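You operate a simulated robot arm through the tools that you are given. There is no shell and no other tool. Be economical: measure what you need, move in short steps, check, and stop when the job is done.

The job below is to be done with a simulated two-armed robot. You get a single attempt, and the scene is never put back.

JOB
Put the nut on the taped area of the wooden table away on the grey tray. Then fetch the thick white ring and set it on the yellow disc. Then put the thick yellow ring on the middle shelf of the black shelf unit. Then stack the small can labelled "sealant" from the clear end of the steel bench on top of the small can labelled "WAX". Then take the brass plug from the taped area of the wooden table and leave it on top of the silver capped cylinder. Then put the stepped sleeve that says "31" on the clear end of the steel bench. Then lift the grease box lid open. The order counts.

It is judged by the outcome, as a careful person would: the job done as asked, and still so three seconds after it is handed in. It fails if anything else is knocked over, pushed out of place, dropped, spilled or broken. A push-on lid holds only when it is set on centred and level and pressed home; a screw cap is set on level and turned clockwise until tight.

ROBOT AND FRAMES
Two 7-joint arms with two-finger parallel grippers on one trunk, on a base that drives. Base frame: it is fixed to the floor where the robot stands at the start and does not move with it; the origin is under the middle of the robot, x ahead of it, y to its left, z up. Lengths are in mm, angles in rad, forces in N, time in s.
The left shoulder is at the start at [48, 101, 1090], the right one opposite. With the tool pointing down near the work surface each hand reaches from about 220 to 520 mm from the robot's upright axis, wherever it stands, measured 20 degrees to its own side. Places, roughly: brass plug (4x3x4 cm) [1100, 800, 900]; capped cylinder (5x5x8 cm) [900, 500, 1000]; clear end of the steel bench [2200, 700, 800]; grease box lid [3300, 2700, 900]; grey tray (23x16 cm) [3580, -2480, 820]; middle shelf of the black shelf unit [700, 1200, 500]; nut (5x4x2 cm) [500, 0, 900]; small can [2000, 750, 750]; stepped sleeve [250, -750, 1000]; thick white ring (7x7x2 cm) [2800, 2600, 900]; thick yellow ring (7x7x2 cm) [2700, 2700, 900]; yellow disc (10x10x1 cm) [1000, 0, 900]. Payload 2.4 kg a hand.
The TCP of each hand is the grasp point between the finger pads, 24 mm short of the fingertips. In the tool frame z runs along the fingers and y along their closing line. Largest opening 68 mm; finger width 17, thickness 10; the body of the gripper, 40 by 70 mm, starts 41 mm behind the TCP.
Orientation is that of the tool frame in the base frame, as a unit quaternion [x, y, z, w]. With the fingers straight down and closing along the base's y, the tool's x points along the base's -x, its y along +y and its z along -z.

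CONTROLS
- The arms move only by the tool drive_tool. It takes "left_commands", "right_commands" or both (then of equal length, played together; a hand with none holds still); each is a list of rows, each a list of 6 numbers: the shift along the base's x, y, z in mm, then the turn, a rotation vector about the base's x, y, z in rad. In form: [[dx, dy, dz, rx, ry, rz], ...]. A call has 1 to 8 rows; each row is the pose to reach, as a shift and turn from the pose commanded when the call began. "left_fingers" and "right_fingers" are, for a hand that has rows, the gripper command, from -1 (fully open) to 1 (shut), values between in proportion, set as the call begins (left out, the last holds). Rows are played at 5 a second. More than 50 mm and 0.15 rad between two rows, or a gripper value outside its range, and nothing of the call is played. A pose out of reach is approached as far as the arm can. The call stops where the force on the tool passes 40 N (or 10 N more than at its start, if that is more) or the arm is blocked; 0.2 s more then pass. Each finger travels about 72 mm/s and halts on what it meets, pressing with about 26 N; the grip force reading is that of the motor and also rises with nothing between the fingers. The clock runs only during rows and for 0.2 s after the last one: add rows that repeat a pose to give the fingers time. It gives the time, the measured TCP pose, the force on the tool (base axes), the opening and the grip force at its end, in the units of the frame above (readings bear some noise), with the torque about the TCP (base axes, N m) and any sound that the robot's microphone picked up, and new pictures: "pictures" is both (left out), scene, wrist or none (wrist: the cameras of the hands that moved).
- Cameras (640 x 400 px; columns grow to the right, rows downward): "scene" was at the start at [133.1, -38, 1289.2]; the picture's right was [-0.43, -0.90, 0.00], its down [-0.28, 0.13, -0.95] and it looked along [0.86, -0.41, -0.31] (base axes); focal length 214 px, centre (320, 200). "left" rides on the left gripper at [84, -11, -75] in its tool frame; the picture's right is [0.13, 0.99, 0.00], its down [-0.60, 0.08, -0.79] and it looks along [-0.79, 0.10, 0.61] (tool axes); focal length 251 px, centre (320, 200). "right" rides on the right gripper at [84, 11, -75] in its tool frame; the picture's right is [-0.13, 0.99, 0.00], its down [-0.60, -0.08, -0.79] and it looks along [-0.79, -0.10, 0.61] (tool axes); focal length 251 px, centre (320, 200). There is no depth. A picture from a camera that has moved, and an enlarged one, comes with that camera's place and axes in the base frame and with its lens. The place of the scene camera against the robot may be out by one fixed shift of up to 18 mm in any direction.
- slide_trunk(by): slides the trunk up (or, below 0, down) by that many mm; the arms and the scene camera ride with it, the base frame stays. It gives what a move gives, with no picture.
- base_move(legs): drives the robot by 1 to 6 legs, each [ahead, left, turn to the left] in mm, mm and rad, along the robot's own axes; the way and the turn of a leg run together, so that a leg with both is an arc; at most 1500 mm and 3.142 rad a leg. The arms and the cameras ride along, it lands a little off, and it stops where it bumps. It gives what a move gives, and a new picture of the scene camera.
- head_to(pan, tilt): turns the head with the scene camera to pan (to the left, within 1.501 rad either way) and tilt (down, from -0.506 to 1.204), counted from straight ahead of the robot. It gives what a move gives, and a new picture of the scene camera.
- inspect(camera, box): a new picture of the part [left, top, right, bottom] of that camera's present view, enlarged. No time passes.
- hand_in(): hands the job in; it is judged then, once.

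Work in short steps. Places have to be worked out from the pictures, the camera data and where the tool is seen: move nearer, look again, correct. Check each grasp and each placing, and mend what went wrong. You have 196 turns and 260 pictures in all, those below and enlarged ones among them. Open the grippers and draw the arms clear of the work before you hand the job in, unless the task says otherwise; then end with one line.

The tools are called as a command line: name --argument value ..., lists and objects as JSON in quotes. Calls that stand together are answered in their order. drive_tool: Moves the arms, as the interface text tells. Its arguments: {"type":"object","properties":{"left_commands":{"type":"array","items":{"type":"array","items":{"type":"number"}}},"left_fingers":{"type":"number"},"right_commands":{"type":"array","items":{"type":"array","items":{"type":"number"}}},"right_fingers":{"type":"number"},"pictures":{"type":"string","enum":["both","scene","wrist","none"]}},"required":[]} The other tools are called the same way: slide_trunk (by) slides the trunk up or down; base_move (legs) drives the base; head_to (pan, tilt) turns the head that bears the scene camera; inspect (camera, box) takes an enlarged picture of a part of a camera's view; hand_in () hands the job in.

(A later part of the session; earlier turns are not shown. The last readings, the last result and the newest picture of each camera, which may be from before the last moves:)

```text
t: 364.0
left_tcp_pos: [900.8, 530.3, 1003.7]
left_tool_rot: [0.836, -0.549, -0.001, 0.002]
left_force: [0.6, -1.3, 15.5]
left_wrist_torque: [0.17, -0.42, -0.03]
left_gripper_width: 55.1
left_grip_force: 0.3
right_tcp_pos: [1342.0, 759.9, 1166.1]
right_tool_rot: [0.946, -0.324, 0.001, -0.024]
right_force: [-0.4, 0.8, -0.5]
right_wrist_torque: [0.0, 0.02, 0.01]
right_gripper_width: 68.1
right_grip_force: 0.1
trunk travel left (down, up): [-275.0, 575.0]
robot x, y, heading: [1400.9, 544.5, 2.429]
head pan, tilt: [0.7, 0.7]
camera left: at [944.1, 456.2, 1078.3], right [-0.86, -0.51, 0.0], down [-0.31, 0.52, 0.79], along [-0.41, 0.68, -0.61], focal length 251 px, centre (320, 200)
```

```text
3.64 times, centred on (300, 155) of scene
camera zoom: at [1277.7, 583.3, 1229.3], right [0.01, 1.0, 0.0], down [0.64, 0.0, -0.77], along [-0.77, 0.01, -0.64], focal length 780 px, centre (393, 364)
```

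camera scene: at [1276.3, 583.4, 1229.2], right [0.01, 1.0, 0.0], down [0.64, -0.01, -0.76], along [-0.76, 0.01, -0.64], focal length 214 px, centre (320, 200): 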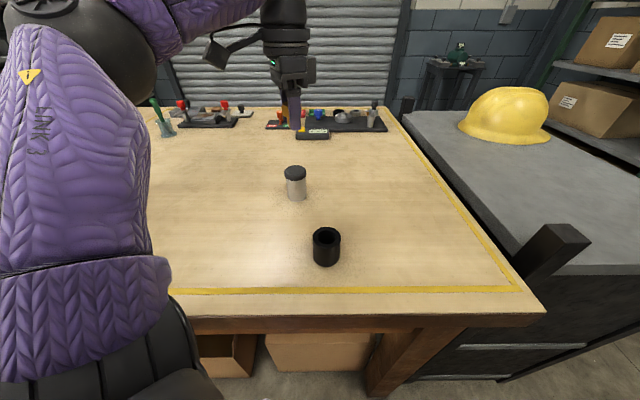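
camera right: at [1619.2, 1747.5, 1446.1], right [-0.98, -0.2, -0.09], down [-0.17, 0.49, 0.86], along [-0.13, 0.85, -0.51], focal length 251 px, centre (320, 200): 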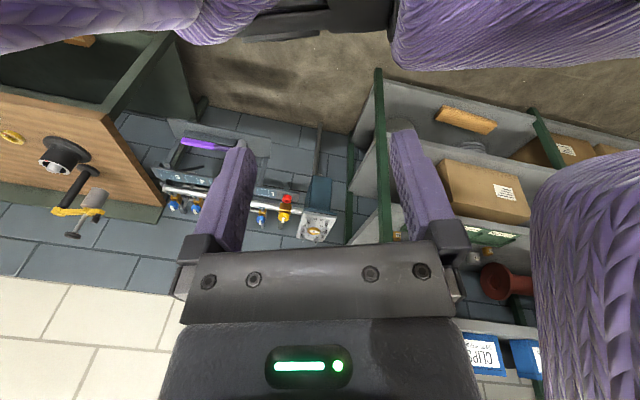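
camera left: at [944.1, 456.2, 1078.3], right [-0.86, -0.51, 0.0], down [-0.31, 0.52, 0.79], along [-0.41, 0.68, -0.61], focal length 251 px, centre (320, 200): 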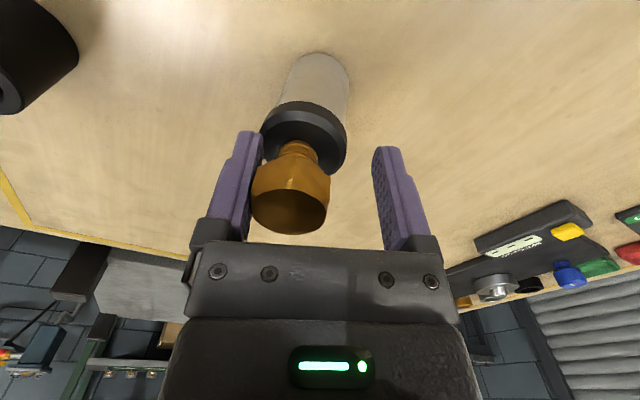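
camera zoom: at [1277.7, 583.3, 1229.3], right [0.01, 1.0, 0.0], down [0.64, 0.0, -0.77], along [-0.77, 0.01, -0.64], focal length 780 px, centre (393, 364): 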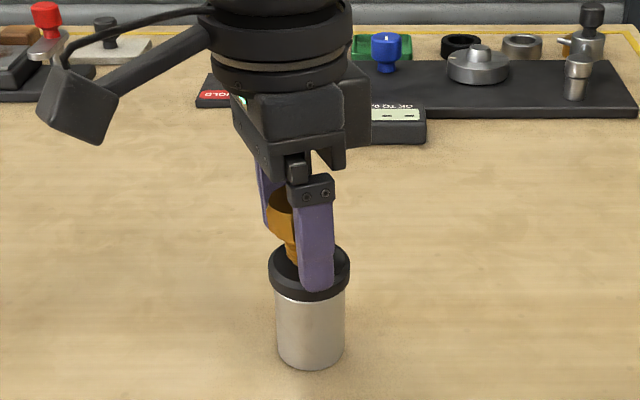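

The fingertips are bearing on the cap (plug slid up in the grip) and dragged it. Close again to bring it back upright, then raise to unload before reopening.

drive_tool --left_commands '[[0, 0, 0, 0, 0, 0], [0, 0, 0, 0, 0, 0], [0, 0, 0, 0, 0, 0]]' --left_fingers 1 --pictures "none"

inspect --camera "left" --box '[200, 40, 440, 250]'

```text
t: 364.8
left_tcp_pos: [901.5, 531.3, 1003.6]
left_tool_rot: [0.836, -0.549, -0.002, 0.002]
left_force: [0.8, -0.9, 20.8]
left_wrist_torque: [0.17, -0.13, 0.0]
left_gripper_width: 29.8
left_grip_force: 26.4
right_tcp_pos: [1341.4, 758.0, 1166.5]
right_tool_rot: [0.946, -0.324, 0.0, -0.025]
right_force: [-0.2, -0.3, 0.0]
right_wrist_torque: [-0.03, 0.01, 0.01]
right_gripper_width: 68.4
right_grip_force: 0.0
trunk travel left (down, up): [-275.0, 575.0]
robot x, y, heading: [1402.4, 543.4, 2.441]
head pan, tilt: [0.7, 0.7]
```

```text
1.90 times, centred on (320, 145) of left
camera zoom: at [944.3, 456.0, 1078.7], right [-0.86, -0.51, 0.01], down [-0.31, 0.52, 0.79], along [-0.41, 0.68, -0.61], focal length 479 px, centre (320, 305)
```

zoom: 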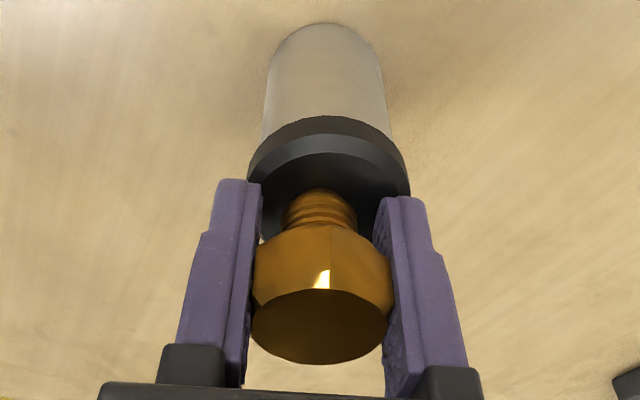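

Upright again. Raise in tiny steps until the contact load vanishes.

drive_tool --left_commands '[[0, 0, 1, 0, 0, 0], [0, 0, 2, 0, 0, 0], [0, 0, 2, 0, 0, 0]]' --pictures "none"

drive_tool --left_commands '[[0, 0, 1, 0, 0, 0], [0, 0, 2, 0, 0, 0], [0, 0, 2, 0, 0, 0]]' --pictures "none"

```text
t: 365.6
left_tcp_pos: [899.6, 529.6, 1005.0]
left_tool_rot: [0.836, -0.549, -0.002, 0.002]
left_force: [2.6, 0.7, 7.7]
left_wrist_torque: [0.1, -0.17, -0.02]
left_gripper_width: 29.7
left_grip_force: 26.0
right_tcp_pos: [1342.9, 759.3, 1165.7]
right_tool_rot: [0.946, -0.324, 0.002, -0.024]
right_force: [0.4, 0.5, -0.1]
right_wrist_torque: [0.02, 0.02, -0.01]
right_gripper_width: 67.9
right_grip_force: 0.0
trunk travel left (down, up): [-275.0, 575.0]
robot x, y, heading: [1398.1, 543.7, 2.435]
head pan, tilt: [0.7, 0.7]
```

```text
t: 366.4
left_tcp_pos: [898.8, 529.4, 1005.8]
left_tool_rot: [0.836, -0.549, -0.001, 0.002]
left_force: [0.8, 0.9, -1.3]
left_wrist_torque: [-0.02, 0.01, 0.01]
left_gripper_width: 29.6
left_grip_force: 26.4
right_tcp_pos: [1342.3, 759.3, 1166.0]
right_tool_rot: [0.946, -0.324, 0.001, -0.024]
right_force: [0.3, -0.1, 0.5]
right_wrist_torque: [0.02, 0.02, -0.02]
right_gripper_width: 67.8
right_grip_force: 0.1
trunk travel left (down, up): [-275.0, 575.0]
robot x, y, heading: [1399.5, 544.2, 2.437]
head pan, tilt: [0.7, 0.7]
```

Load gone (just free). Open gently to ~42 mm.

drive_tool --left_commands '[[0, 0, 0, 0, 0, 0], [0, 0, 0, 0, 0, 0]]' --left_fingers -0.22 --pictures "none"

inspect --camera "left" --box '[200, 40, 440, 250]'

```text
t: 367.0
left_tcp_pos: [900.5, 530.6, 1006.4]
left_tool_rot: [0.836, -0.549, -0.001, 0.001]
left_force: [0.4, 1.4, -0.1]
left_wrist_torque: [0.01, -0.01, 0.02]
left_gripper_width: 41.6
left_grip_force: 0.1
right_tcp_pos: [1340.7, 760.3, 1166.0]
right_tool_rot: [0.946, -0.324, 0.001, -0.024]
right_force: [0.8, 0.2, -0.6]
right_wrist_torque: [-0.02, -0.02, 0.0]
right_gripper_width: 68.0
right_grip_force: 0.2
trunk travel left (down, up): [-275.0, 575.0]
robot x, y, heading: [1401.3, 539.8, 2.437]
head pan, tilt: [0.7, 0.7]
```

```text
1.90 times, centred on (320, 145) of left
camera zoom: at [943.3, 456.1, 1081.4], right [-0.86, -0.51, 0.0], down [-0.31, 0.52, 0.79], along [-0.41, 0.68, -0.61], focal length 479 px, centre (320, 305)
```

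zoom: 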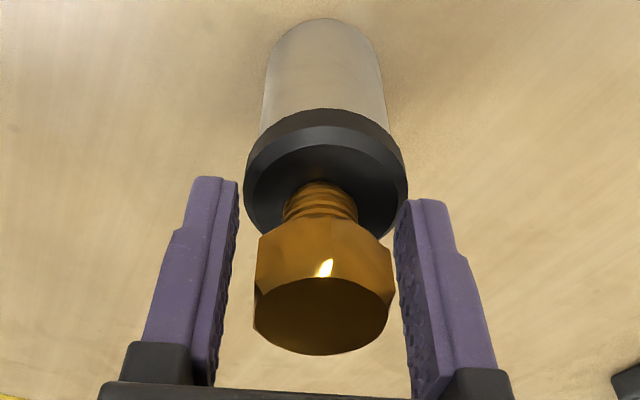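

Plug stands on the cap, free of both fingers. Rise straight up.

drive_tool --left_commands '[[0, 0, 6, 0, 0, 0], [0, 0, 15, 0, 0, 0], [0, 0, 28, 0, 0, 0], [0, 0, 45, 0, 0, 0], [0, 0, 75, 0, 0, 0], [0, 0, 110, 0, 0, 0]]' --pictures "both"

```text
t: 368.4
left_tcp_pos: [901.2, 531.5, 1115.7]
left_tool_rot: [0.835, -0.55, 0.0, 0.002]
left_force: [0.5, 0.6, 0.5]
left_wrist_torque: [0.03, -0.01, -0.02]
left_gripper_width: 41.6
left_grip_force: 0.0
right_tcp_pos: [1341.7, 760.0, 1167.9]
right_tool_rot: [0.946, -0.323, 0.001, -0.025]
right_force: [-0.5, -0.1, 0.3]
right_wrist_torque: [0.01, 0.02, 0.04]
right_gripper_width: 68.1
right_grip_force: 0.0
trunk travel left (down, up): [-275.0, 575.0]
robot x, y, heading: [1399.9, 546.5, 2.433]
head pan, tilt: [0.7, 0.7]
camera scene: at [1276.5, 583.4, 1229.2], right [0.01, 1.0, 0.0], down [0.64, 0.0, -0.76], along [-0.76, 0.01, -0.64], focal length 214 px, centre (320, 200)
camera left: at [944.2, 457.4, 1190.4], right [-0.86, -0.51, 0.0], down [-0.31, 0.52, 0.79], along [-0.41, 0.68, -0.61], focal length 251 px, centre (320, 200)
```

scene: 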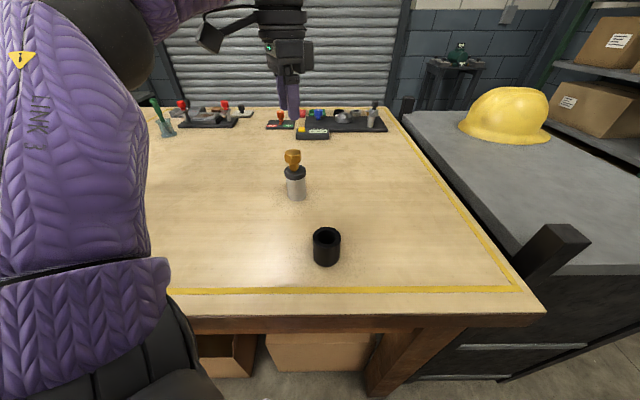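
left: 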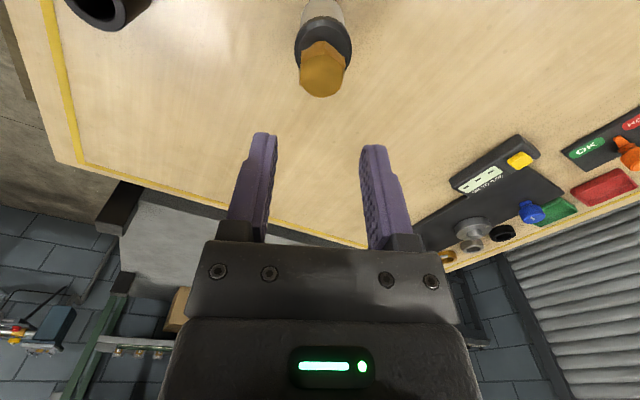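

Plug done. Now the sleeve on the far side of the wood table: tuck the left hand high, and drive round by the south end (turning in open floor).

drive_tool --left_commands '[[30, -8, 20, 0, 0, 0], [65, -18, 35, 0, 0, 0], [105, -30, 50, 0, 0, 0], [145, -43, 60, 0, 0, 0], [178, -54, 65, 0, 0, 0]]' --left_fingers -1 --pictures "none"

base_move --legs '[[-99, -84, 0], [-647, 756, 0], [-647, 756, 0], [0, 0, -1.2], [0, 0, -1.235], [-800, 0, 0]]'

```text
t: 369.3
left_tcp_pos: [998.3, 501.6, 1159.6]
left_tool_rot: [0.833, -0.553, -0.005, 0.0]
left_force: [-0.1, 0.4, -0.6]
left_wrist_torque: [-0.02, -0.01, 0.01]
left_gripper_width: 68.0
left_grip_force: 0.0
right_tcp_pos: [1341.8, 760.4, 1161.4]
right_tool_rot: [0.946, -0.323, 0.002, -0.025]
right_force: [0.5, -0.4, 0.2]
right_wrist_torque: [0.0, -0.01, -0.03]
right_gripper_width: 68.1
right_grip_force: 0.1
trunk travel left (down, up): [-275.0, 575.0]
robot x, y, heading: [1399.4, 544.1, 2.437]
head pan, tilt: [0.7, 0.7]
stopped in row 4 (left hand): the force on the tool passed its limit at 62 N (the readings are from after the stop); the commanded pose is now the measured one
```

```text
t: 390.0
left_tcp_pos: [997.0, -1105.2, 1158.1]
left_tool_rot: [0.254, 0.967, 0.002, 0.007]
left_force: [1.3, -0.5, -1.4]
left_wrist_torque: [-0.01, 0.0, 0.0]
left_gripper_width: 68.1
left_grip_force: 0.2
right_tcp_pos: [882.5, -1519.1, 1160.5]
right_tool_rot: [0.003, 1.0, -0.024, 0.006]
right_force: [0.1, -0.4, 0.6]
right_wrist_torque: [-0.03, -0.02, 0.0]
right_gripper_width: 68.2
right_grip_force: 0.1
trunk travel left (down, up): [-275.0, 575.0]
robot x, y, heading: [706.8, -1388.2, -0.047]
head pan, tilt: [0.7, 0.7]
camera scene: at [827.8, -1334.4, 1224.2], right [0.6, -0.8, 0.0], down [-0.51, -0.39, -0.76], along [0.61, 0.46, -0.64], focal length 214 px, centre (320, 200)
```

scene: 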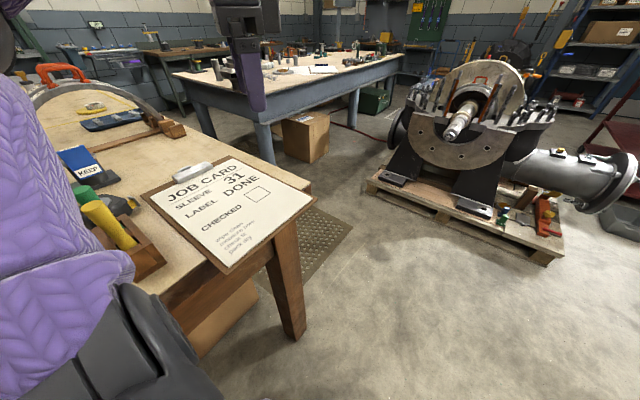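

Continue back along the south side and up to the sleeve side, straightening the heading.

base_move --legs '[[0, 0, 0.047], [-800, 0, 0], [0, 440, 0]]'

head_to --pan 0.3 --tilt 0.6

```text
t: 396.8
left_tcp_pos: [225.8, -663.7, 1159.5]
left_tool_rot: [0.24, 0.971, 0.002, 0.006]
left_force: [1.8, -0.8, -1.5]
left_wrist_torque: [-0.01, -0.04, -0.01]
left_gripper_width: 68.0
left_grip_force: 0.2
right_tcp_pos: [124.5, -1078.6, 1162.0]
right_tool_rot: [-0.013, 1.0, -0.024, 0.007]
right_force: [0.3, 0.1, -0.6]
right_wrist_torque: [0.0, 0.0, -0.01]
right_gripper_width: 68.1
right_grip_force: 0.0
trunk travel left (down, up): [-275.0, 575.0]
robot x, y, heading: [-57.8, -950.4, -0.026]
head pan, tilt: [0.7, 0.7]
camera scene: at [63.6, -897.7, 1224.2], right [0.63, -0.78, 0.0], down [-0.5, -0.4, -0.76], along [0.6, 0.48, -0.64], focal length 214 px, centre (320, 200)
```

scene: 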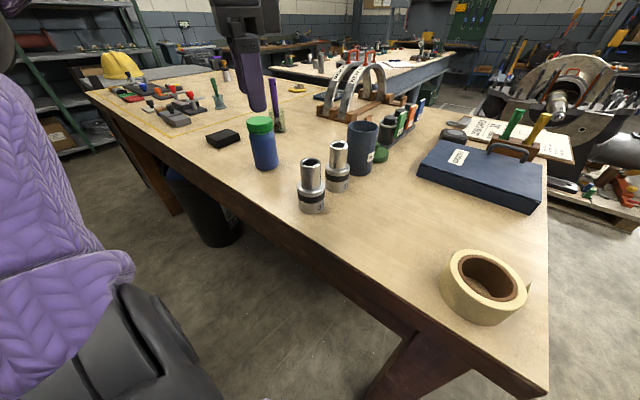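

```text
t: 397.6
left_tcp_pos: [225.4, -662.7, 1159.1]
left_tool_rot: [0.24, 0.971, 0.003, 0.007]
left_force: [1.4, -0.6, -1.0]
left_wrist_torque: [-0.02, 0.0, -0.01]
left_gripper_width: 67.7
left_grip_force: 0.0
right_tcp_pos: [123.8, -1080.1, 1161.7]
right_tool_rot: [-0.013, 1.0, -0.024, 0.007]
right_force: [0.6, -1.0, -0.4]
right_wrist_torque: [0.0, 0.0, 0.0]
right_gripper_width: 68.2
right_grip_force: 0.1
trunk travel left (down, up): [-275.0, 575.0]
robot x, y, heading: [-56.9, -951.7, -0.026]
head pan, tilt: [0.3, 0.6]
camera scene: at [82.4, -926.9, 1232.8], right [0.28, -0.96, 0.0], down [-0.54, -0.16, -0.82], along [0.79, 0.23, -0.57], focal length 214 px, centre (320, 200)
```

scene: 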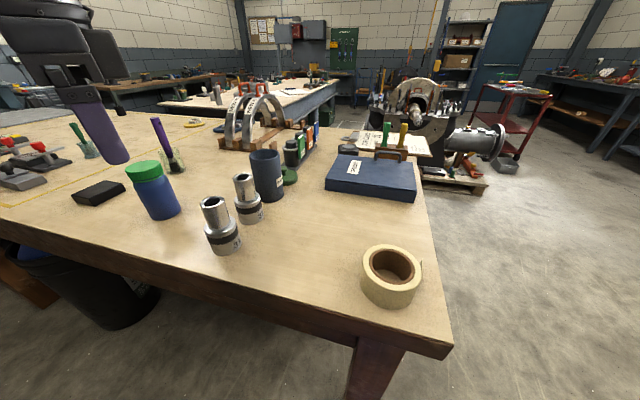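

inspect --camera "scene" --box '[185, 155, 285, 265]'

```text
3.64 times, centred on (235, 210) of scene
camera zoom: at [82.4, -926.9, 1232.8], right [0.28, -0.96, 0.0], down [-0.54, -0.16, -0.82], along [0.79, 0.23, -0.57], focal length 780 px, centre (629, 164)
```

zoom: 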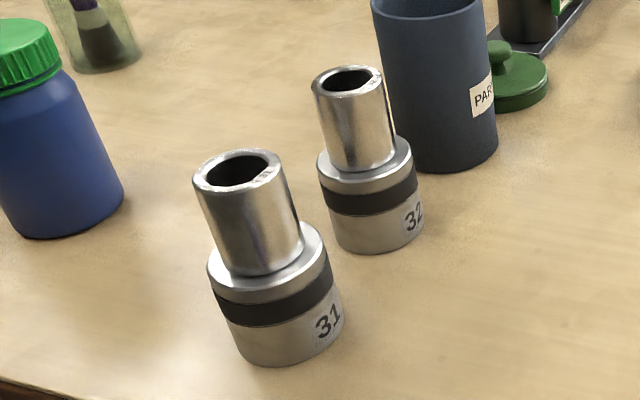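

Sleeve "31" is the near one, at ≈[322, −662], top ≈1015. Bring the left hand over it (un-twisting the wrist) at z≈1085.

drive_tool --left_commands '[[20, 0, -10, 0, 0, 0.12], [40, 0, -25, 0, 0, 0.24], [60, 0, -40, 0, 0, 0.36], [80, 1, -60, 0, 0, 0.45], [92, 1, -75, 0, 0, 0.45], [92, 1, -75, 0, 0, 0.45]]' --pictures "wrist"

```text
t: 399.0
left_tcp_pos: [318.5, -661.3, 1084.6]
left_tool_rot: [0.018, 1.0, 0.004, 0.005]
left_force: [-0.6, 0.7, -0.8]
left_wrist_torque: [0.01, -0.01, -0.03]
left_gripper_width: 67.9
left_grip_force: 0.0
right_tcp_pos: [123.9, -1080.7, 1161.7]
right_tool_rot: [-0.013, 1.0, -0.023, 0.007]
right_force: [0.0, 0.4, -0.3]
right_wrist_torque: [0.03, 0.0, -0.03]
right_gripper_width: 68.1
right_grip_force: 0.0
trunk travel left (down, up): [-275.0, 575.0]
robot x, y, heading: [-57.4, -952.1, -0.019]
head pan, tilt: [0.3, 0.6]
camera left: at [233.3, -670.9, 1159.2], right [-0.09, 1.0, 0.01], down [0.6, 0.05, 0.8], along [0.8, 0.08, -0.6], focal length 251 px, centre (320, 200)
```

left: 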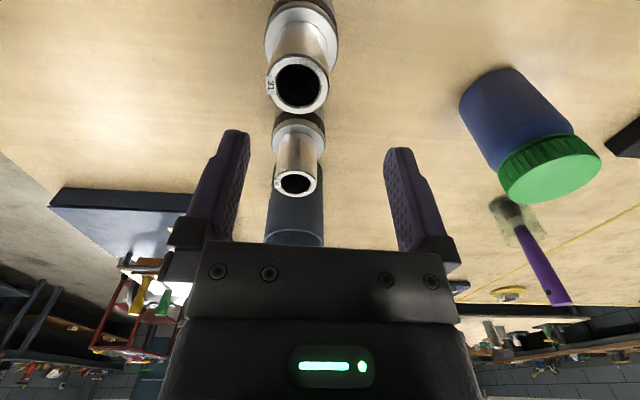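

drive_tool --left_commands '[[0, -8, -12, 0, -0.01, 0], [0, -14, -25, 0, -0.01, 0], [0, -14, -28, 0, -0.01, 0], [0, -14, -28, 0, -0.01, 0]]' --pictures "none"

inspect --camera "left" --box '[220, 50, 420, 200]'

```text
t: 400.0
left_tcp_pos: [318.0, -676.3, 1055.3]
left_tool_rot: [0.018, 1.0, 0.003, 0.01]
left_force: [-0.5, 0.1, 0.9]
left_wrist_torque: [0.02, 0.01, -0.04]
left_gripper_width: 67.8
left_grip_force: 0.0
right_tcp_pos: [125.3, -1080.3, 1161.2]
right_tool_rot: [-0.014, 1.0, -0.023, 0.008]
right_force: [-0.4, 0.1, 0.5]
right_wrist_torque: [0.01, 0.01, 0.0]
right_gripper_width: 68.0
right_grip_force: 0.1
trunk travel left (down, up): [-275.0, 575.0]
robot x, y, heading: [-58.1, -951.3, -0.022]
head pan, tilt: [0.3, 0.6]
```

```text
2.67 times, centred on (320, 125) of left
camera zoom: at [232.2, -686.5, 1129.6], right [-0.09, 1.0, 0.0], down [0.59, 0.05, 0.81], along [0.8, 0.08, -0.59], focal length 670 px, centre (320, 400)
```

zoom: 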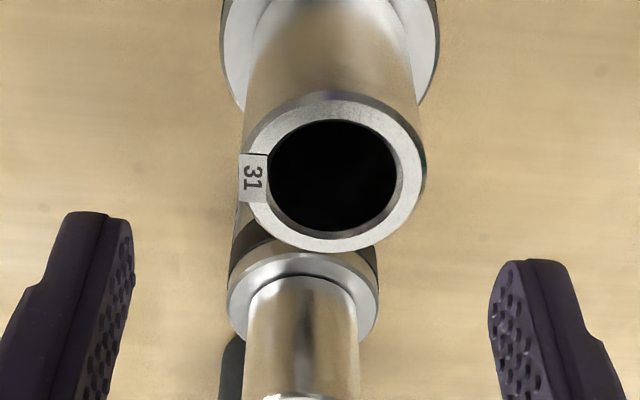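

Sleeve top ≈1009, Ø≈38, centre [315, −675]. Descend to z≈983 and close on the narrow part.

drive_tool --left_commands '[[-2, 1, -20, 0, 0.015, 0], [-2.5, 1, -40, 0, 0.015, 0], [-2.5, 1, -60, 0, 0.015, 0], [-2.5, 1, -72, 0, 0.015, 0], [-2.5, 1, -72, 0, 0.015, 0]]' --pictures "none"

drive_tool --left_commands '[[0, 0, 0, 0, 0, 0], [0, 0, 0, 0, 0, 0], [0, 0, 0, 0, 0, 0], [0, 0, 0, 0, 0, 0]]' --left_fingers 1 --pictures "none"

drive_tool --left_commands '[[0, 0, 25, 0, 0, 0], [0, 0, 60, 0, 0, 0], [0, 0, 100, 0, 0, 0], [0, 0, 145, 0, 0, 0]]' --pictures "wrist"

```text
t: 401.2
left_tcp_pos: [315.4, -675.3, 984.1]
left_tool_rot: [0.019, 1.0, 0.004, 0.002]
left_force: [0.2, -0.6, -0.2]
left_wrist_torque: [0.0, 0.02, 0.0]
left_gripper_width: 68.2
left_grip_force: 0.0
right_tcp_pos: [124.5, -1080.1, 1160.7]
right_tool_rot: [-0.013, 1.0, -0.023, 0.007]
right_force: [0.7, 0.4, -0.3]
right_wrist_torque: [0.0, -0.03, -0.02]
right_gripper_width: 67.8
right_grip_force: 0.1
trunk travel left (down, up): [-275.0, 575.0]
robot x, y, heading: [-53.4, -954.8, -0.021]
head pan, tilt: [0.3, 0.6]
```

```text
t: 402.2
left_tcp_pos: [315.5, -675.8, 983.9]
left_tool_rot: [0.018, 1.0, 0.004, 0.002]
left_force: [1.0, 3.3, 0.7]
left_wrist_torque: [0.09, -0.15, 0.08]
left_gripper_width: 51.4
left_grip_force: 26.2
right_tcp_pos: [124.2, -1081.4, 1160.1]
right_tool_rot: [-0.013, 1.0, -0.024, 0.007]
right_force: [0.5, -0.5, 0.7]
right_wrist_torque: [-0.01, 0.0, 0.03]
right_gripper_width: 67.9
right_grip_force: 0.1
trunk travel left (down, up): [-275.0, 575.0]
robot x, y, heading: [-56.5, -949.6, -0.023]
head pan, tilt: [0.3, 0.6]
```

```text
t: 403.2
left_tcp_pos: [318.2, -673.0, 1130.6]
left_tool_rot: [0.018, 1.0, 0.002, 0.003]
left_force: [0.5, 0.3, -9.6]
left_wrist_torque: [-0.04, -0.05, -0.02]
left_gripper_width: 51.2
left_grip_force: 25.8
right_tcp_pos: [124.6, -1079.4, 1162.0]
right_tool_rot: [-0.012, 1.0, -0.023, 0.008]
right_force: [-1.3, -0.3, 0.0]
right_wrist_torque: [0.03, -0.03, -0.01]
right_gripper_width: 68.0
right_grip_force: 0.1
trunk travel left (down, up): [-275.0, 575.0]
robot x, y, heading: [-61.6, -953.8, -0.025]
head pan, tilt: [0.3, 0.6]
camera left: at [232.0, -683.4, 1205.2], right [-0.09, 1.0, 0.01], down [0.6, 0.05, 0.8], along [0.79, 0.08, -0.6], focal length 251 px, centre (320, 200)
```

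left: 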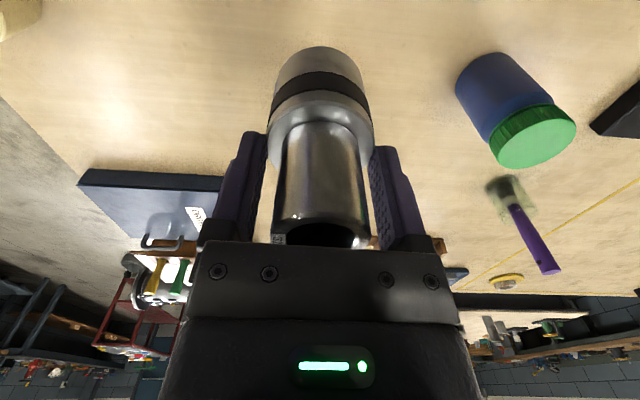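

It's gripped on the wide shoulder (51 mm) just by the tips. I'll set it back, grip 11 mm lower for security, and lift again.

drive_tool --left_commands '[[0, 0, -45, 0, 0, 0], [0, 0, -90, 0, 0, 0], [0, 0, -125, 0, 0, 0], [0, 0, -140, 0, 0, 0], [0, 0, -145, 0, 0, 0], [0, 0, -145, 0, 0, 0]]' --pictures "none"

drive_tool --left_commands '[[0, 0, 0, 0, 0, 0], [0, 0, 0, 0, 0, 0], [0, 0, -6, 0, 0, 0], [0, 0, -11, 0, 0, 0], [0, 0, -11, 0, 0, 0]]' --left_fingers -1 --pictures "none"

drive_tool --left_commands '[[0, 0, 0, 0, 0, 0], [0, 0, 0, 0, 0, 0], [0, 0, 0, 0, 0, 0], [0, 0, 0, 0, 0, 0]]' --left_fingers 1 --pictures "none"

```text
t: 404.6
left_tcp_pos: [316.4, -675.4, 984.1]
left_tool_rot: [0.018, 1.0, 0.004, 0.002]
left_force: [-0.5, 2.1, -2.9]
left_wrist_torque: [-0.07, 0.07, 0.0]
left_gripper_width: 51.1
left_grip_force: 25.6
right_tcp_pos: [124.7, -1079.6, 1161.2]
right_tool_rot: [-0.013, 1.0, -0.023, 0.008]
right_force: [-0.2, 0.1, -0.2]
right_wrist_torque: [0.03, -0.04, -0.02]
right_gripper_width: 68.3
right_grip_force: 0.1
trunk travel left (down, up): [-275.0, 575.0]
robot x, y, heading: [-59.2, -950.5, -0.024]
head pan, tilt: [0.3, 0.6]
```

```text
t: 405.8
left_tcp_pos: [317.1, -675.8, 973.9]
left_tool_rot: [0.018, 1.0, 0.004, 0.004]
left_force: [1.8, 0.8, 8.1]
left_wrist_torque: [-0.14, 0.18, 0.02]
left_gripper_width: 67.9
left_grip_force: 0.0
right_tcp_pos: [123.7, -1081.0, 1161.4]
right_tool_rot: [-0.013, 1.0, -0.023, 0.007]
right_force: [-0.3, -0.4, -0.2]
right_wrist_torque: [0.01, 0.01, 0.01]
right_gripper_width: 67.9
right_grip_force: 0.0
trunk travel left (down, up): [-275.0, 575.0]
robot x, y, heading: [-55.0, -951.4, -0.029]
head pan, tilt: [0.3, 0.6]
```

```text
t: 406.8
left_tcp_pos: [316.4, -675.2, 973.8]
left_tool_rot: [0.018, 1.0, 0.003, 0.004]
left_force: [5.0, 4.5, 15.2]
left_wrist_torque: [-0.03, 0.04, 0.07]
left_gripper_width: 51.1
left_grip_force: 25.9
right_tcp_pos: [123.7, -1080.0, 1161.3]
right_tool_rot: [-0.012, 1.0, -0.024, 0.007]
right_force: [0.0, 0.0, 0.3]
right_wrist_torque: [0.0, 0.01, -0.01]
right_gripper_width: 68.0
right_grip_force: 0.1
trunk travel left (down, up): [-275.0, 575.0]
robot x, y, heading: [-52.6, -950.2, -0.022]
head pan, tilt: [0.3, 0.6]
```

Securely gripped. Lift, tuck and drive back around to the steel bench's clear end.

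drive_tool --left_commands '[[0, 0, 25, 0, 0, 0], [0, 0, 65, 0, 0, 0], [0, 0, 110, 0, 0, 0], [-20, 0, 150, 0, 0, 0], [-50, 0, 170, 0, 0, 0], [-80, 0, 180, 0, 0, 0]]' --pictures "none"

base_move --legs '[[0, -450, 0.025], [1400, 0, 0], [190, 0, 0], [0, 1010, 0], [0, 1000, 0]]'

```text
t: 408.2
left_tcp_pos: [236.2, -672.7, 1154.0]
left_tool_rot: [0.018, 1.0, 0.003, 0.003]
left_force: [0.1, -0.3, -10.6]
left_wrist_torque: [-0.03, -0.02, -0.01]
left_gripper_width: 51.1
left_grip_force: 26.2
right_tcp_pos: [124.5, -1080.6, 1161.0]
right_tool_rot: [-0.014, 1.0, -0.024, 0.007]
right_force: [0.1, -0.2, -0.2]
right_wrist_torque: [-0.03, 0.02, 0.02]
right_gripper_width: 68.1
right_grip_force: 0.1
trunk travel left (down, up): [-275.0, 575.0]
robot x, y, heading: [-53.3, -954.3, -0.022]
head pan, tilt: [0.3, 0.6]
```

```text
t: 428.4
left_tcp_pos: [1748.1, 964.8, 1155.2]
left_tool_rot: [-0.001, 1.0, 0.003, 0.002]
left_force: [0.4, -1.0, -9.4]
left_wrist_torque: [0.02, -0.01, 0.0]
left_gripper_width: 51.4
left_grip_force: 26.5
right_tcp_pos: [1652.6, 552.5, 1162.2]
right_tool_rot: [-0.031, 0.999, -0.025, 0.008]
right_force: [0.6, 0.1, -0.2]
right_wrist_torque: [0.03, 0.0, -0.01]
right_gripper_width: 68.3
right_grip_force: 0.1
trunk travel left (down, up): [-275.0, 575.0]
robot x, y, heading: [1465.9, 675.9, 0.016]
head pan, tilt: [0.3, 0.6]
camera scene: at [1605.0, 703.5, 1237.8], right [0.31, -0.95, 0.0], down [-0.54, -0.18, -0.82], along [0.78, 0.26, -0.57], focal length 214 px, centre (320, 200)
```

scene: 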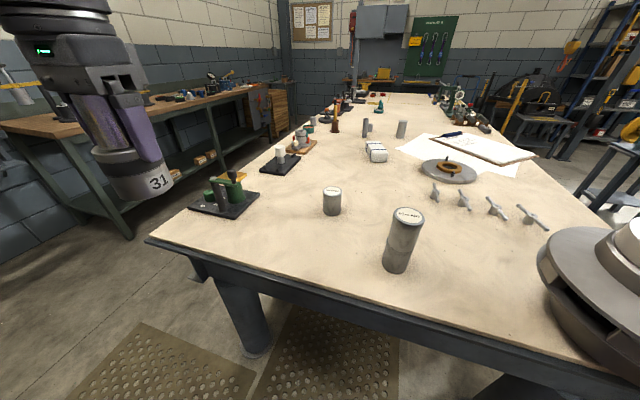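

The stack still stands. Move 118 ahead, then bring the sleeve over a clear spot at ≈[1985, 900] and lower to z≈890.

base_move --legs '[[118, 10, 0]]'

drive_tool --left_commands '[[25, -14, -15, 0, 0, 0], [50, -28, -35, 0, 0, 0], [75, -42, -65, 0, 0, 0], [95, -54, -100, 0, 0, 0], [110, -62, -140, 0, 0, 0], [115, -65, -185, 0, 0, 0], [115, -65, -225, 0, 0, 0], [115, -65, -260, 0, 0, 0]]' --pictures "wrist"

```text
t: 429.6
left_tcp_pos: [1867.3, 974.3, 1152.3]
left_tool_rot: [0.001, 1.0, 0.003, 0.003]
left_force: [0.5, 0.7, -11.1]
left_wrist_torque: [0.02, 0.0, 0.01]
left_gripper_width: 51.3
left_grip_force: 25.9
right_tcp_pos: [1770.1, 564.0, 1158.4]
right_tool_rot: [-0.031, 0.999, -0.023, 0.007]
right_force: [0.6, -0.5, -0.3]
right_wrist_torque: [0.01, 0.01, 0.0]
right_gripper_width: 68.0
right_grip_force: 0.0
trunk travel left (down, up): [-275.0, 575.0]
robot x, y, heading: [1581.6, 681.8, 0.013]
head pan, tilt: [0.3, 0.6]
camera scene: at [1722.6, 715.0, 1237.7], right [0.31, -0.95, 0.0], down [-0.54, -0.17, -0.82], along [0.78, 0.25, -0.57], focal length 214 px, centre (320, 200)
```

scene: 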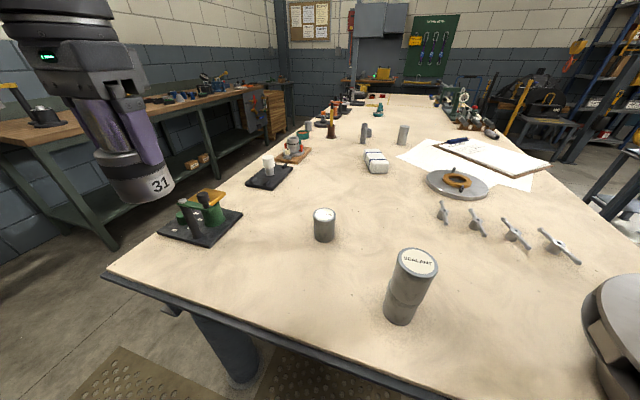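

```text
t: 431.4
left_tcp_pos: [1981.4, 908.3, 887.7]
left_tool_rot: [0.0, 1.0, 0.003, 0.003]
left_force: [0.0, 0.1, -9.0]
left_wrist_torque: [0.02, 0.01, -0.01]
left_gripper_width: 51.4
left_grip_force: 25.7
right_tcp_pos: [1769.5, 562.1, 1154.9]
right_tool_rot: [-0.03, 0.999, -0.024, 0.007]
right_force: [0.0, 0.1, 0.5]
right_wrist_torque: [-0.01, 0.0, -0.01]
right_gripper_width: 68.0
right_grip_force: 0.1
trunk travel left (down, up): [-275.0, 575.0]
robot x, y, heading: [1585.6, 683.6, 0.012]
head pan, tilt: [0.3, 0.6]
camera left: at [1897.2, 896.0, 962.3], right [-0.13, 0.99, 0.01], down [0.6, 0.07, 0.8], along [0.79, 0.11, -0.6], focal length 251 px, centre (320, 200)
```

left: 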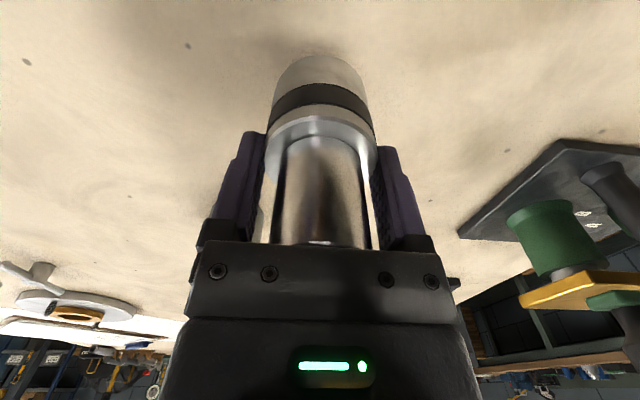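

Clear below. Creep down to contact.

drive_tool --left_commands '[[0, 0, -10, 0, 0, 0], [0, 0, -15, 0, 0, 0], [0, 0, -18, 0, 0, 0], [0, 0, -20, 0, 0, 0], [0, 0, -22, 0, 0, 0], [0, 0, -24, 0, 0, 0], [0, 0, -26, 0, 0, 0], [0, 0, -28, 0, 0, 0]]' --pictures "none"

```text
t: 433.4
left_tcp_pos: [1981.4, 909.5, 864.0]
left_tool_rot: [0.0, 1.0, 0.004, 0.012]
left_force: [-3.2, 9.5, 66.8]
left_wrist_torque: [-0.67, 1.69, -0.27]
left_gripper_width: 51.1
left_grip_force: 26.0
right_tcp_pos: [1765.2, 560.8, 1152.4]
right_tool_rot: [-0.031, 0.999, -0.023, 0.009]
right_force: [0.8, 0.2, -0.6]
right_wrist_torque: [-0.02, 0.02, -0.01]
right_gripper_width: 67.8
right_grip_force: 0.0
trunk travel left (down, up): [-275.0, 575.0]
robot x, y, heading: [1584.2, 683.4, 0.016]
head pan, tilt: [0.3, 0.6]
stopped in row 8 (left hand): the force on the tool passed its limit at 43 N (the readings are from after the stop); the commanded pose is now the measured one
```

Contact reached but with 67 N; ease up in small steps until nearly unloaded.

drive_tool --left_commands '[[0, 0, 1.5, 0, 0, 0], [0, 0, 3, 0, 0, 0], [0, 0, 3, 0, 0, 0]]' --pictures "none"

```text
t: 434.2
left_tcp_pos: [1981.4, 908.4, 863.8]
left_tool_rot: [0.001, 1.0, 0.003, 0.009]
left_force: [7.2, 11.5, 62.2]
left_wrist_torque: [-0.95, 0.37, 0.04]
left_gripper_width: 51.0
left_grip_force: 26.0
right_tcp_pos: [1767.1, 561.9, 1151.0]
right_tool_rot: [-0.029, 0.999, -0.023, 0.009]
right_force: [0.1, -0.1, -0.7]
right_wrist_torque: [0.01, 0.01, 0.03]
right_gripper_width: 67.6
right_grip_force: 0.0
trunk travel left (down, up): [-275.0, 575.0]
robot x, y, heading: [1582.6, 686.4, 0.014]
head pan, tilt: [0.3, 0.6]
```

drive_tool --left_commands '[[0, 0, 2, 0, 0, 0], [0, 0, 4, 0, 0, 0], [0, 0, 4, 0, 0, 0]]' --pictures "none"

```text
t: 435.0
left_tcp_pos: [1981.5, 909.2, 864.5]
left_tool_rot: [0.002, 1.0, 0.004, 0.003]
left_force: [2.8, 3.8, 10.1]
left_wrist_torque: [-0.12, -0.55, 0.12]
left_gripper_width: 51.0
left_grip_force: 26.3
right_tcp_pos: [1769.3, 562.7, 1151.9]
right_tool_rot: [-0.03, 0.999, -0.023, 0.007]
right_force: [-0.1, 0.5, -0.1]
right_wrist_torque: [0.02, 0.01, 0.01]
right_gripper_width: 68.0
right_grip_force: 0.0
trunk travel left (down, up): [-275.0, 575.0]
robot x, y, heading: [1582.3, 685.2, 0.014]
head pan, tilt: [0.3, 0.6]
```

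Load is low now (10 N). Open and rise straight up.

drive_tool --left_commands '[[0, 0, 0, 0, 0, 0], [0, 0, 0, 0, 0, 0], [0, 0, 0, 0, 0, 0]]' --left_fingers -1 --pictures "none"

drive_tool --left_commands '[[0, 0, 10, 0, 0, 0], [0, 0, 25, 0, 0, 0], [0, 0, 50, 0, 0, 0], [0, 0, 90, 0, 0, 0], [0, 0, 135, 0, 0, 0], [0, 0, 180, 0, 0, 0]]' --pictures "wrist"

```text
t: 435.8
left_tcp_pos: [1983.1, 909.6, 865.2]
left_tool_rot: [0.0, 1.0, 0.003, 0.005]
left_force: [0.4, 0.0, 0.7]
left_wrist_torque: [-0.02, -0.01, 0.04]
left_gripper_width: 68.1
left_grip_force: 0.2
right_tcp_pos: [1769.1, 561.9, 1151.2]
right_tool_rot: [-0.031, 0.999, -0.023, 0.008]
right_force: [0.3, -0.3, 0.7]
right_wrist_torque: [-0.01, 0.02, 0.0]
right_gripper_width: 67.8
right_grip_force: 0.0
trunk travel left (down, up): [-275.0, 575.0]
robot x, y, heading: [1583.2, 684.6, 0.01]
head pan, tilt: [0.3, 0.6]
```

```text
t: 437.2
left_tcp_pos: [1978.6, 909.6, 1044.9]
left_tool_rot: [0.001, 1.0, 0.002, 0.005]
left_force: [0.8, -0.2, 0.6]
left_wrist_torque: [-0.01, -0.01, -0.01]
left_gripper_width: 67.9
left_grip_force: 0.1
right_tcp_pos: [1770.0, 563.7, 1151.4]
right_tool_rot: [-0.03, 0.999, -0.023, 0.008]
right_force: [0.1, -0.1, 0.6]
right_wrist_torque: [-0.03, 0.02, -0.01]
right_gripper_width: 67.9
right_grip_force: 0.1
trunk travel left (down, up): [-275.0, 575.0]
robot x, y, heading: [1583.6, 686.0, 0.016]
head pan, tilt: [0.3, 0.6]
camera left: at [1893.4, 896.6, 1119.3], right [-0.13, 0.99, 0.0], down [0.6, 0.07, 0.8], along [0.79, 0.1, -0.6], focal length 251 px, centre (320, 200)
```

left: 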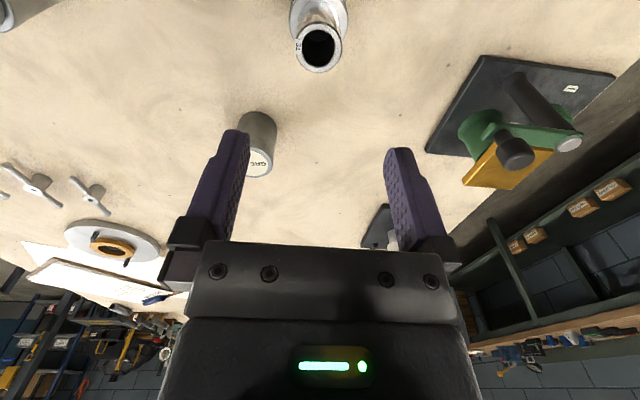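

Sleeve placed. Now the grease box: tuck, drive out and along the back bench to x≈3300 facing it.

drive_tool --left_commands '[[-35, 8, 15, 0, 0, 0], [-75, 18, 35, 0, 0, 0], [-110, 28, 55, 0, 0, 0], [-145, 40, 75, 0, 0, 0]]' --pictures "none"

base_move --legs '[[-60, 0, 0], [0, 1270, 0], [0, 0, 1.56], [0, -900, 0], [0, -860, 0]]'

head_to --pan 0.0 --tilt 0.6

```text
t: 438.2
left_tcp_pos: [1834.2, 948.8, 1122.4]
left_tool_rot: [0.001, 1.0, 0.003, 0.005]
left_force: [-0.3, -0.1, 0.2]
left_wrist_torque: [0.01, -0.01, -0.02]
left_gripper_width: 68.2
left_grip_force: 0.1
right_tcp_pos: [1767.7, 562.3, 1152.0]
right_tool_rot: [-0.03, 0.999, -0.023, 0.008]
right_force: [0.9, -0.1, 0.0]
right_wrist_torque: [-0.02, 0.03, 0.0]
right_gripper_width: 67.9
right_grip_force: 0.0
trunk travel left (down, up): [-275.0, 575.0]
robot x, y, heading: [1581.8, 682.8, 0.012]
head pan, tilt: [0.3, 0.6]
```

```text
t: 457.2
left_tcp_pos: [2948.0, 2272.5, 1119.9]
left_tool_rot: [0.733, -0.68, -0.007, -0.001]
left_force: [-0.5, -0.8, 1.4]
left_wrist_torque: [0.02, 0.04, 0.01]
left_gripper_width: 68.0
left_grip_force: 0.0
right_tcp_pos: [3338.1, 2235.4, 1150.8]
right_tool_rot: [0.753, -0.657, 0.01, -0.022]
right_force: [0.0, -0.4, -0.2]
right_wrist_torque: [0.01, 0.0, -0.01]
right_gripper_width: 68.2
right_grip_force: 0.1
trunk travel left (down, up): [-275.0, 575.0]
robot x, y, heading: [3231.6, 2041.8, 1.658]
head pan, tilt: [0.3, 0.6]
camera scene: at [3194.3, 2178.0, 1232.9], right [0.92, 0.38, 0.0], down [0.21, -0.52, -0.82], along [-0.31, 0.76, -0.57], focal length 214 px, centre (320, 200)
```

scene: 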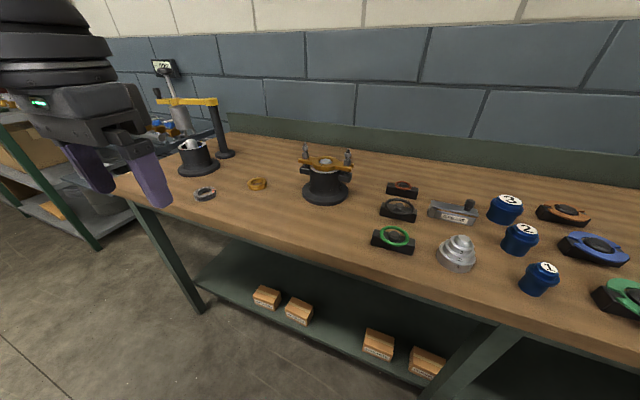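

```text
t: 458.0
left_tcp_pos: [2948.9, 2273.0, 1121.8]
left_tool_rot: [0.732, -0.681, -0.007, -0.001]
left_force: [-0.6, 0.1, -0.4]
left_wrist_torque: [-0.01, 0.0, -0.04]
left_gripper_width: 67.8
left_grip_force: 0.1
right_tcp_pos: [3339.1, 2236.4, 1150.2]
right_tool_rot: [0.754, -0.656, 0.01, -0.022]
right_force: [-0.1, 0.3, 0.6]
right_wrist_torque: [0.01, 0.01, 0.0]
right_gripper_width: 68.1
right_grip_force: 0.0
trunk travel left (down, up): [-275.0, 575.0]
robot x, y, heading: [3233.6, 2042.3, 1.659]
head pan, tilt: [0.0, 0.6]
camera scene: at [3219.8, 2184.2, 1232.9], right [1.0, 0.09, 0.0], down [0.05, -0.56, -0.82], along [-0.07, 0.82, -0.57], focal length 214 px, centre (320, 200)
```

scene: 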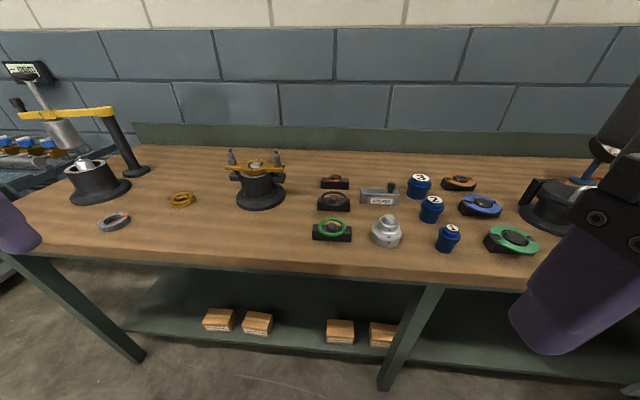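

inspect --camera "scene" --box '[335, 165, 425, 225]'

```text
6.67 times, centred on (380, 195) of scene
camera zoom: at [3219.8, 2184.2, 1232.9], right [1.0, 0.09, 0.0], down [0.05, -0.56, -0.82], along [-0.07, 0.82, -0.57], focal length 1430 px, centre (-80, 233)
```

zoom: 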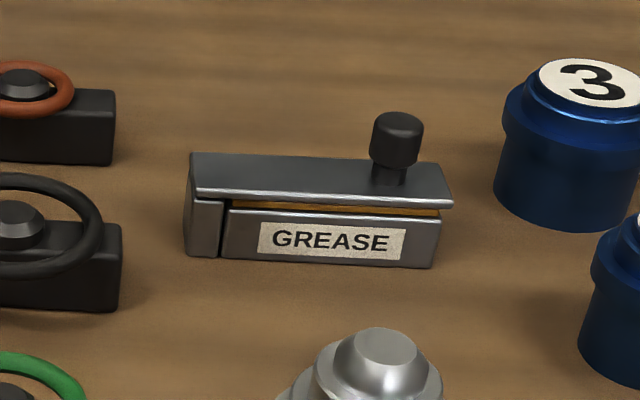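

The GREASE box lid hinges at its left end with a black knob at the right (≈[3378, 2715]). I'll turn the robot ~0.9 right and stand so the knob is at the left arm's side reach, letting the fingers close along y (so the knob can pivot between them).

base_move --legs '[[0, 0, -0.889], [185, 45, 0]]'

drive_tool --left_commands '[[0, 0, 0, 0, 0, -0.14], [0, 0, 0, 0, 0, -0.28], [0, 0, 0, 0, 0, -0.42], [0, 0, 0, 0, 0, -0.56], [0, 0, 0, 0, 0, -0.7], [0, 0, 0, 0, 0, -0.8], [0, 0, 0, 0, 0, -0.8]]' --left_fingers -0.2 --pictures "none"

```text
t: 461.8
left_tcp_pos: [3328.5, 2570.0, 1120.1]
left_tool_rot: [-0.377, 0.926, 0.005, 0.004]
left_force: [-0.2, 0.1, -0.3]
left_wrist_torque: [-0.01, 0.0, -0.01]
left_gripper_width: 67.8
left_grip_force: 0.0
right_tcp_pos: [3551.3, 2247.0, 1150.7]
right_tool_rot: [-0.405, 0.914, -0.019, 0.016]
right_force: [-0.8, 0.1, -0.4]
right_wrist_torque: [0.01, 0.0, 0.0]
right_gripper_width: 68.3
right_grip_force: 0.0
trunk travel left (down, up): [-275.0, 575.0]
robot x, y, heading: [3331.5, 2209.6, 0.783]
head pan, tilt: [0.0, 0.6]
camera scene: at [3433.3, 2307.3, 1232.8], right [0.71, -0.71, 0.0], down [-0.4, -0.4, -0.82], along [0.58, 0.58, -0.57], focal length 214 px, centre (320, 200)
```

scene: 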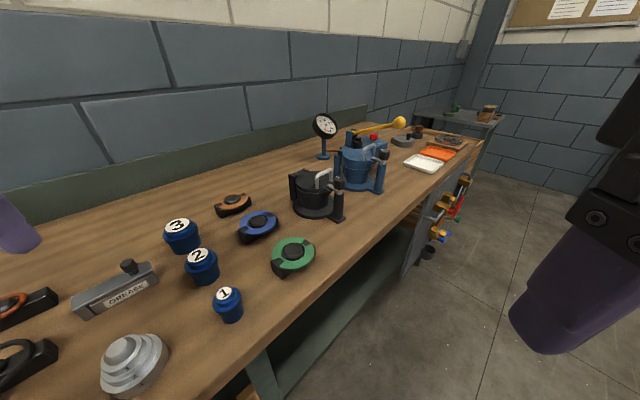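

```text
t: 463.4
left_tcp_pos: [3326.2, 2569.9, 1121.0]
left_tool_rot: [0.015, 1.0, 0.003, 0.007]
left_force: [0.2, -0.3, -0.1]
left_wrist_torque: [-0.01, -0.03, 0.02]
left_gripper_width: 40.7
left_grip_force: 0.0
right_tcp_pos: [3550.5, 2246.7, 1150.1]
right_tool_rot: [-0.404, 0.914, -0.019, 0.016]
right_force: [-0.3, -0.2, -0.1]
right_wrist_torque: [0.01, 0.01, 0.0]
right_gripper_width: 68.1
right_grip_force: 0.1
trunk travel left (down, up): [-275.0, 575.0]
robot x, y, heading: [3332.0, 2206.2, 0.79]
head pan, tilt: [0.0, 0.6]
```

Yaw is now set (closing along y). Move over the knob ≈[3372, 2717], z≈1010.

drive_tool --left_commands '[[10, 35, -10, 0, 0, 0], [20, 70, -25, 0, 0, 0], [30, 105, -45, 0, 0, 0], [40, 130, -75, 0, 0, 0], [45, 145, -105, 0, 0, 0], [45, 145, -110, 0, 0, 0]]' --pictures "wrist"

```text
t: 464.8
left_tcp_pos: [3374.3, 2715.5, 1011.6]
left_tool_rot: [0.015, 1.0, 0.003, 0.007]
left_force: [-0.5, 0.9, 0.4]
left_wrist_torque: [0.0, -0.03, -0.01]
left_gripper_width: 41.0
left_grip_force: 0.1
right_tcp_pos: [3549.7, 2247.8, 1150.9]
right_tool_rot: [-0.403, 0.915, -0.019, 0.017]
right_force: [0.9, 0.6, 0.5]
right_wrist_torque: [0.02, -0.01, 0.0]
right_gripper_width: 68.1
right_grip_force: 0.0
trunk travel left (down, up): [-275.0, 575.0]
robot x, y, heading: [3332.7, 2205.2, 0.789]
head pan, tilt: [0.0, 0.6]
camera left: at [3289.0, 2704.9, 1085.3], right [-0.1, 0.99, 0.01], down [0.6, 0.06, 0.8], along [0.8, 0.08, -0.6], focal length 251 px, centre (320, 200)
```

left: 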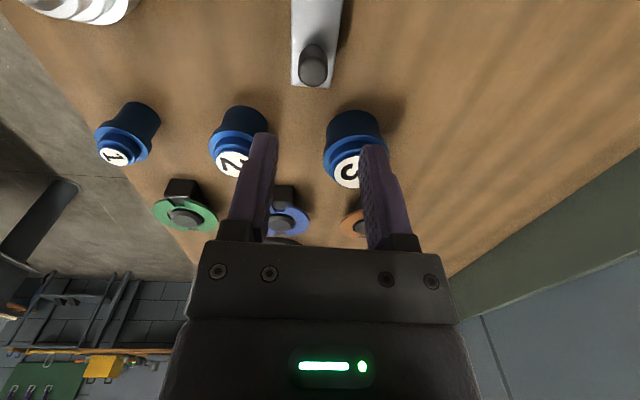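

Knob ≈[3368, 2709]. Shift and lower to z≈960 for a precise look.

drive_tool --left_commands '[[-3, -3, -20, 0, 0, 0], [-6, -6, -40, 0, 0, 0], [-6, -6, -52, 0, 0, 0], [-6, -6, -52, 0, 0, 0]]' --pictures "none"

inspect --camera "left" --box '[220, 30, 420, 180]'

```text
t: 465.8
left_tcp_pos: [3367.4, 2710.4, 958.5]
left_tool_rot: [0.015, 1.0, 0.004, 0.007]
left_force: [0.7, -0.3, 0.7]
left_wrist_torque: [0.0, -0.03, 0.03]
left_gripper_width: 40.8
left_grip_force: 0.0
right_tcp_pos: [3550.2, 2247.0, 1150.5]
right_tool_rot: [-0.404, 0.914, -0.018, 0.015]
right_force: [0.2, -0.1, -0.1]
right_wrist_torque: [0.0, 0.0, 0.0]
right_gripper_width: 68.1
right_grip_force: 0.0
trunk travel left (down, up): [-275.0, 575.0]
robot x, y, heading: [3329.6, 2207.8, 0.79]
head pan, tilt: [0.0, 0.6]
```

```text
2.67 times, centred on (320, 105) of left
camera zoom: at [3282.7, 2699.0, 1032.4], right [-0.1, 0.99, 0.0], down [0.6, 0.06, 0.8], along [0.8, 0.08, -0.6], focal length 670 px, centre (320, 453)
```

zoom: 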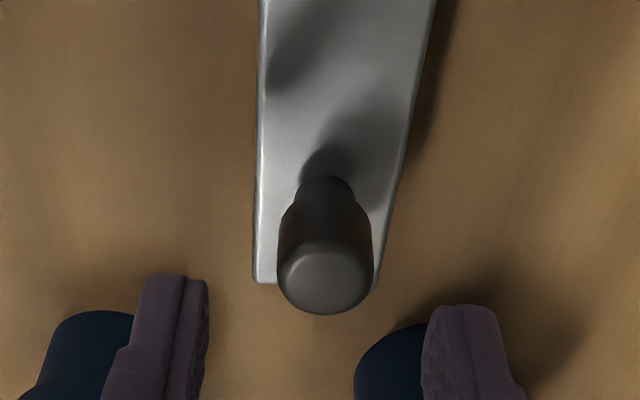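

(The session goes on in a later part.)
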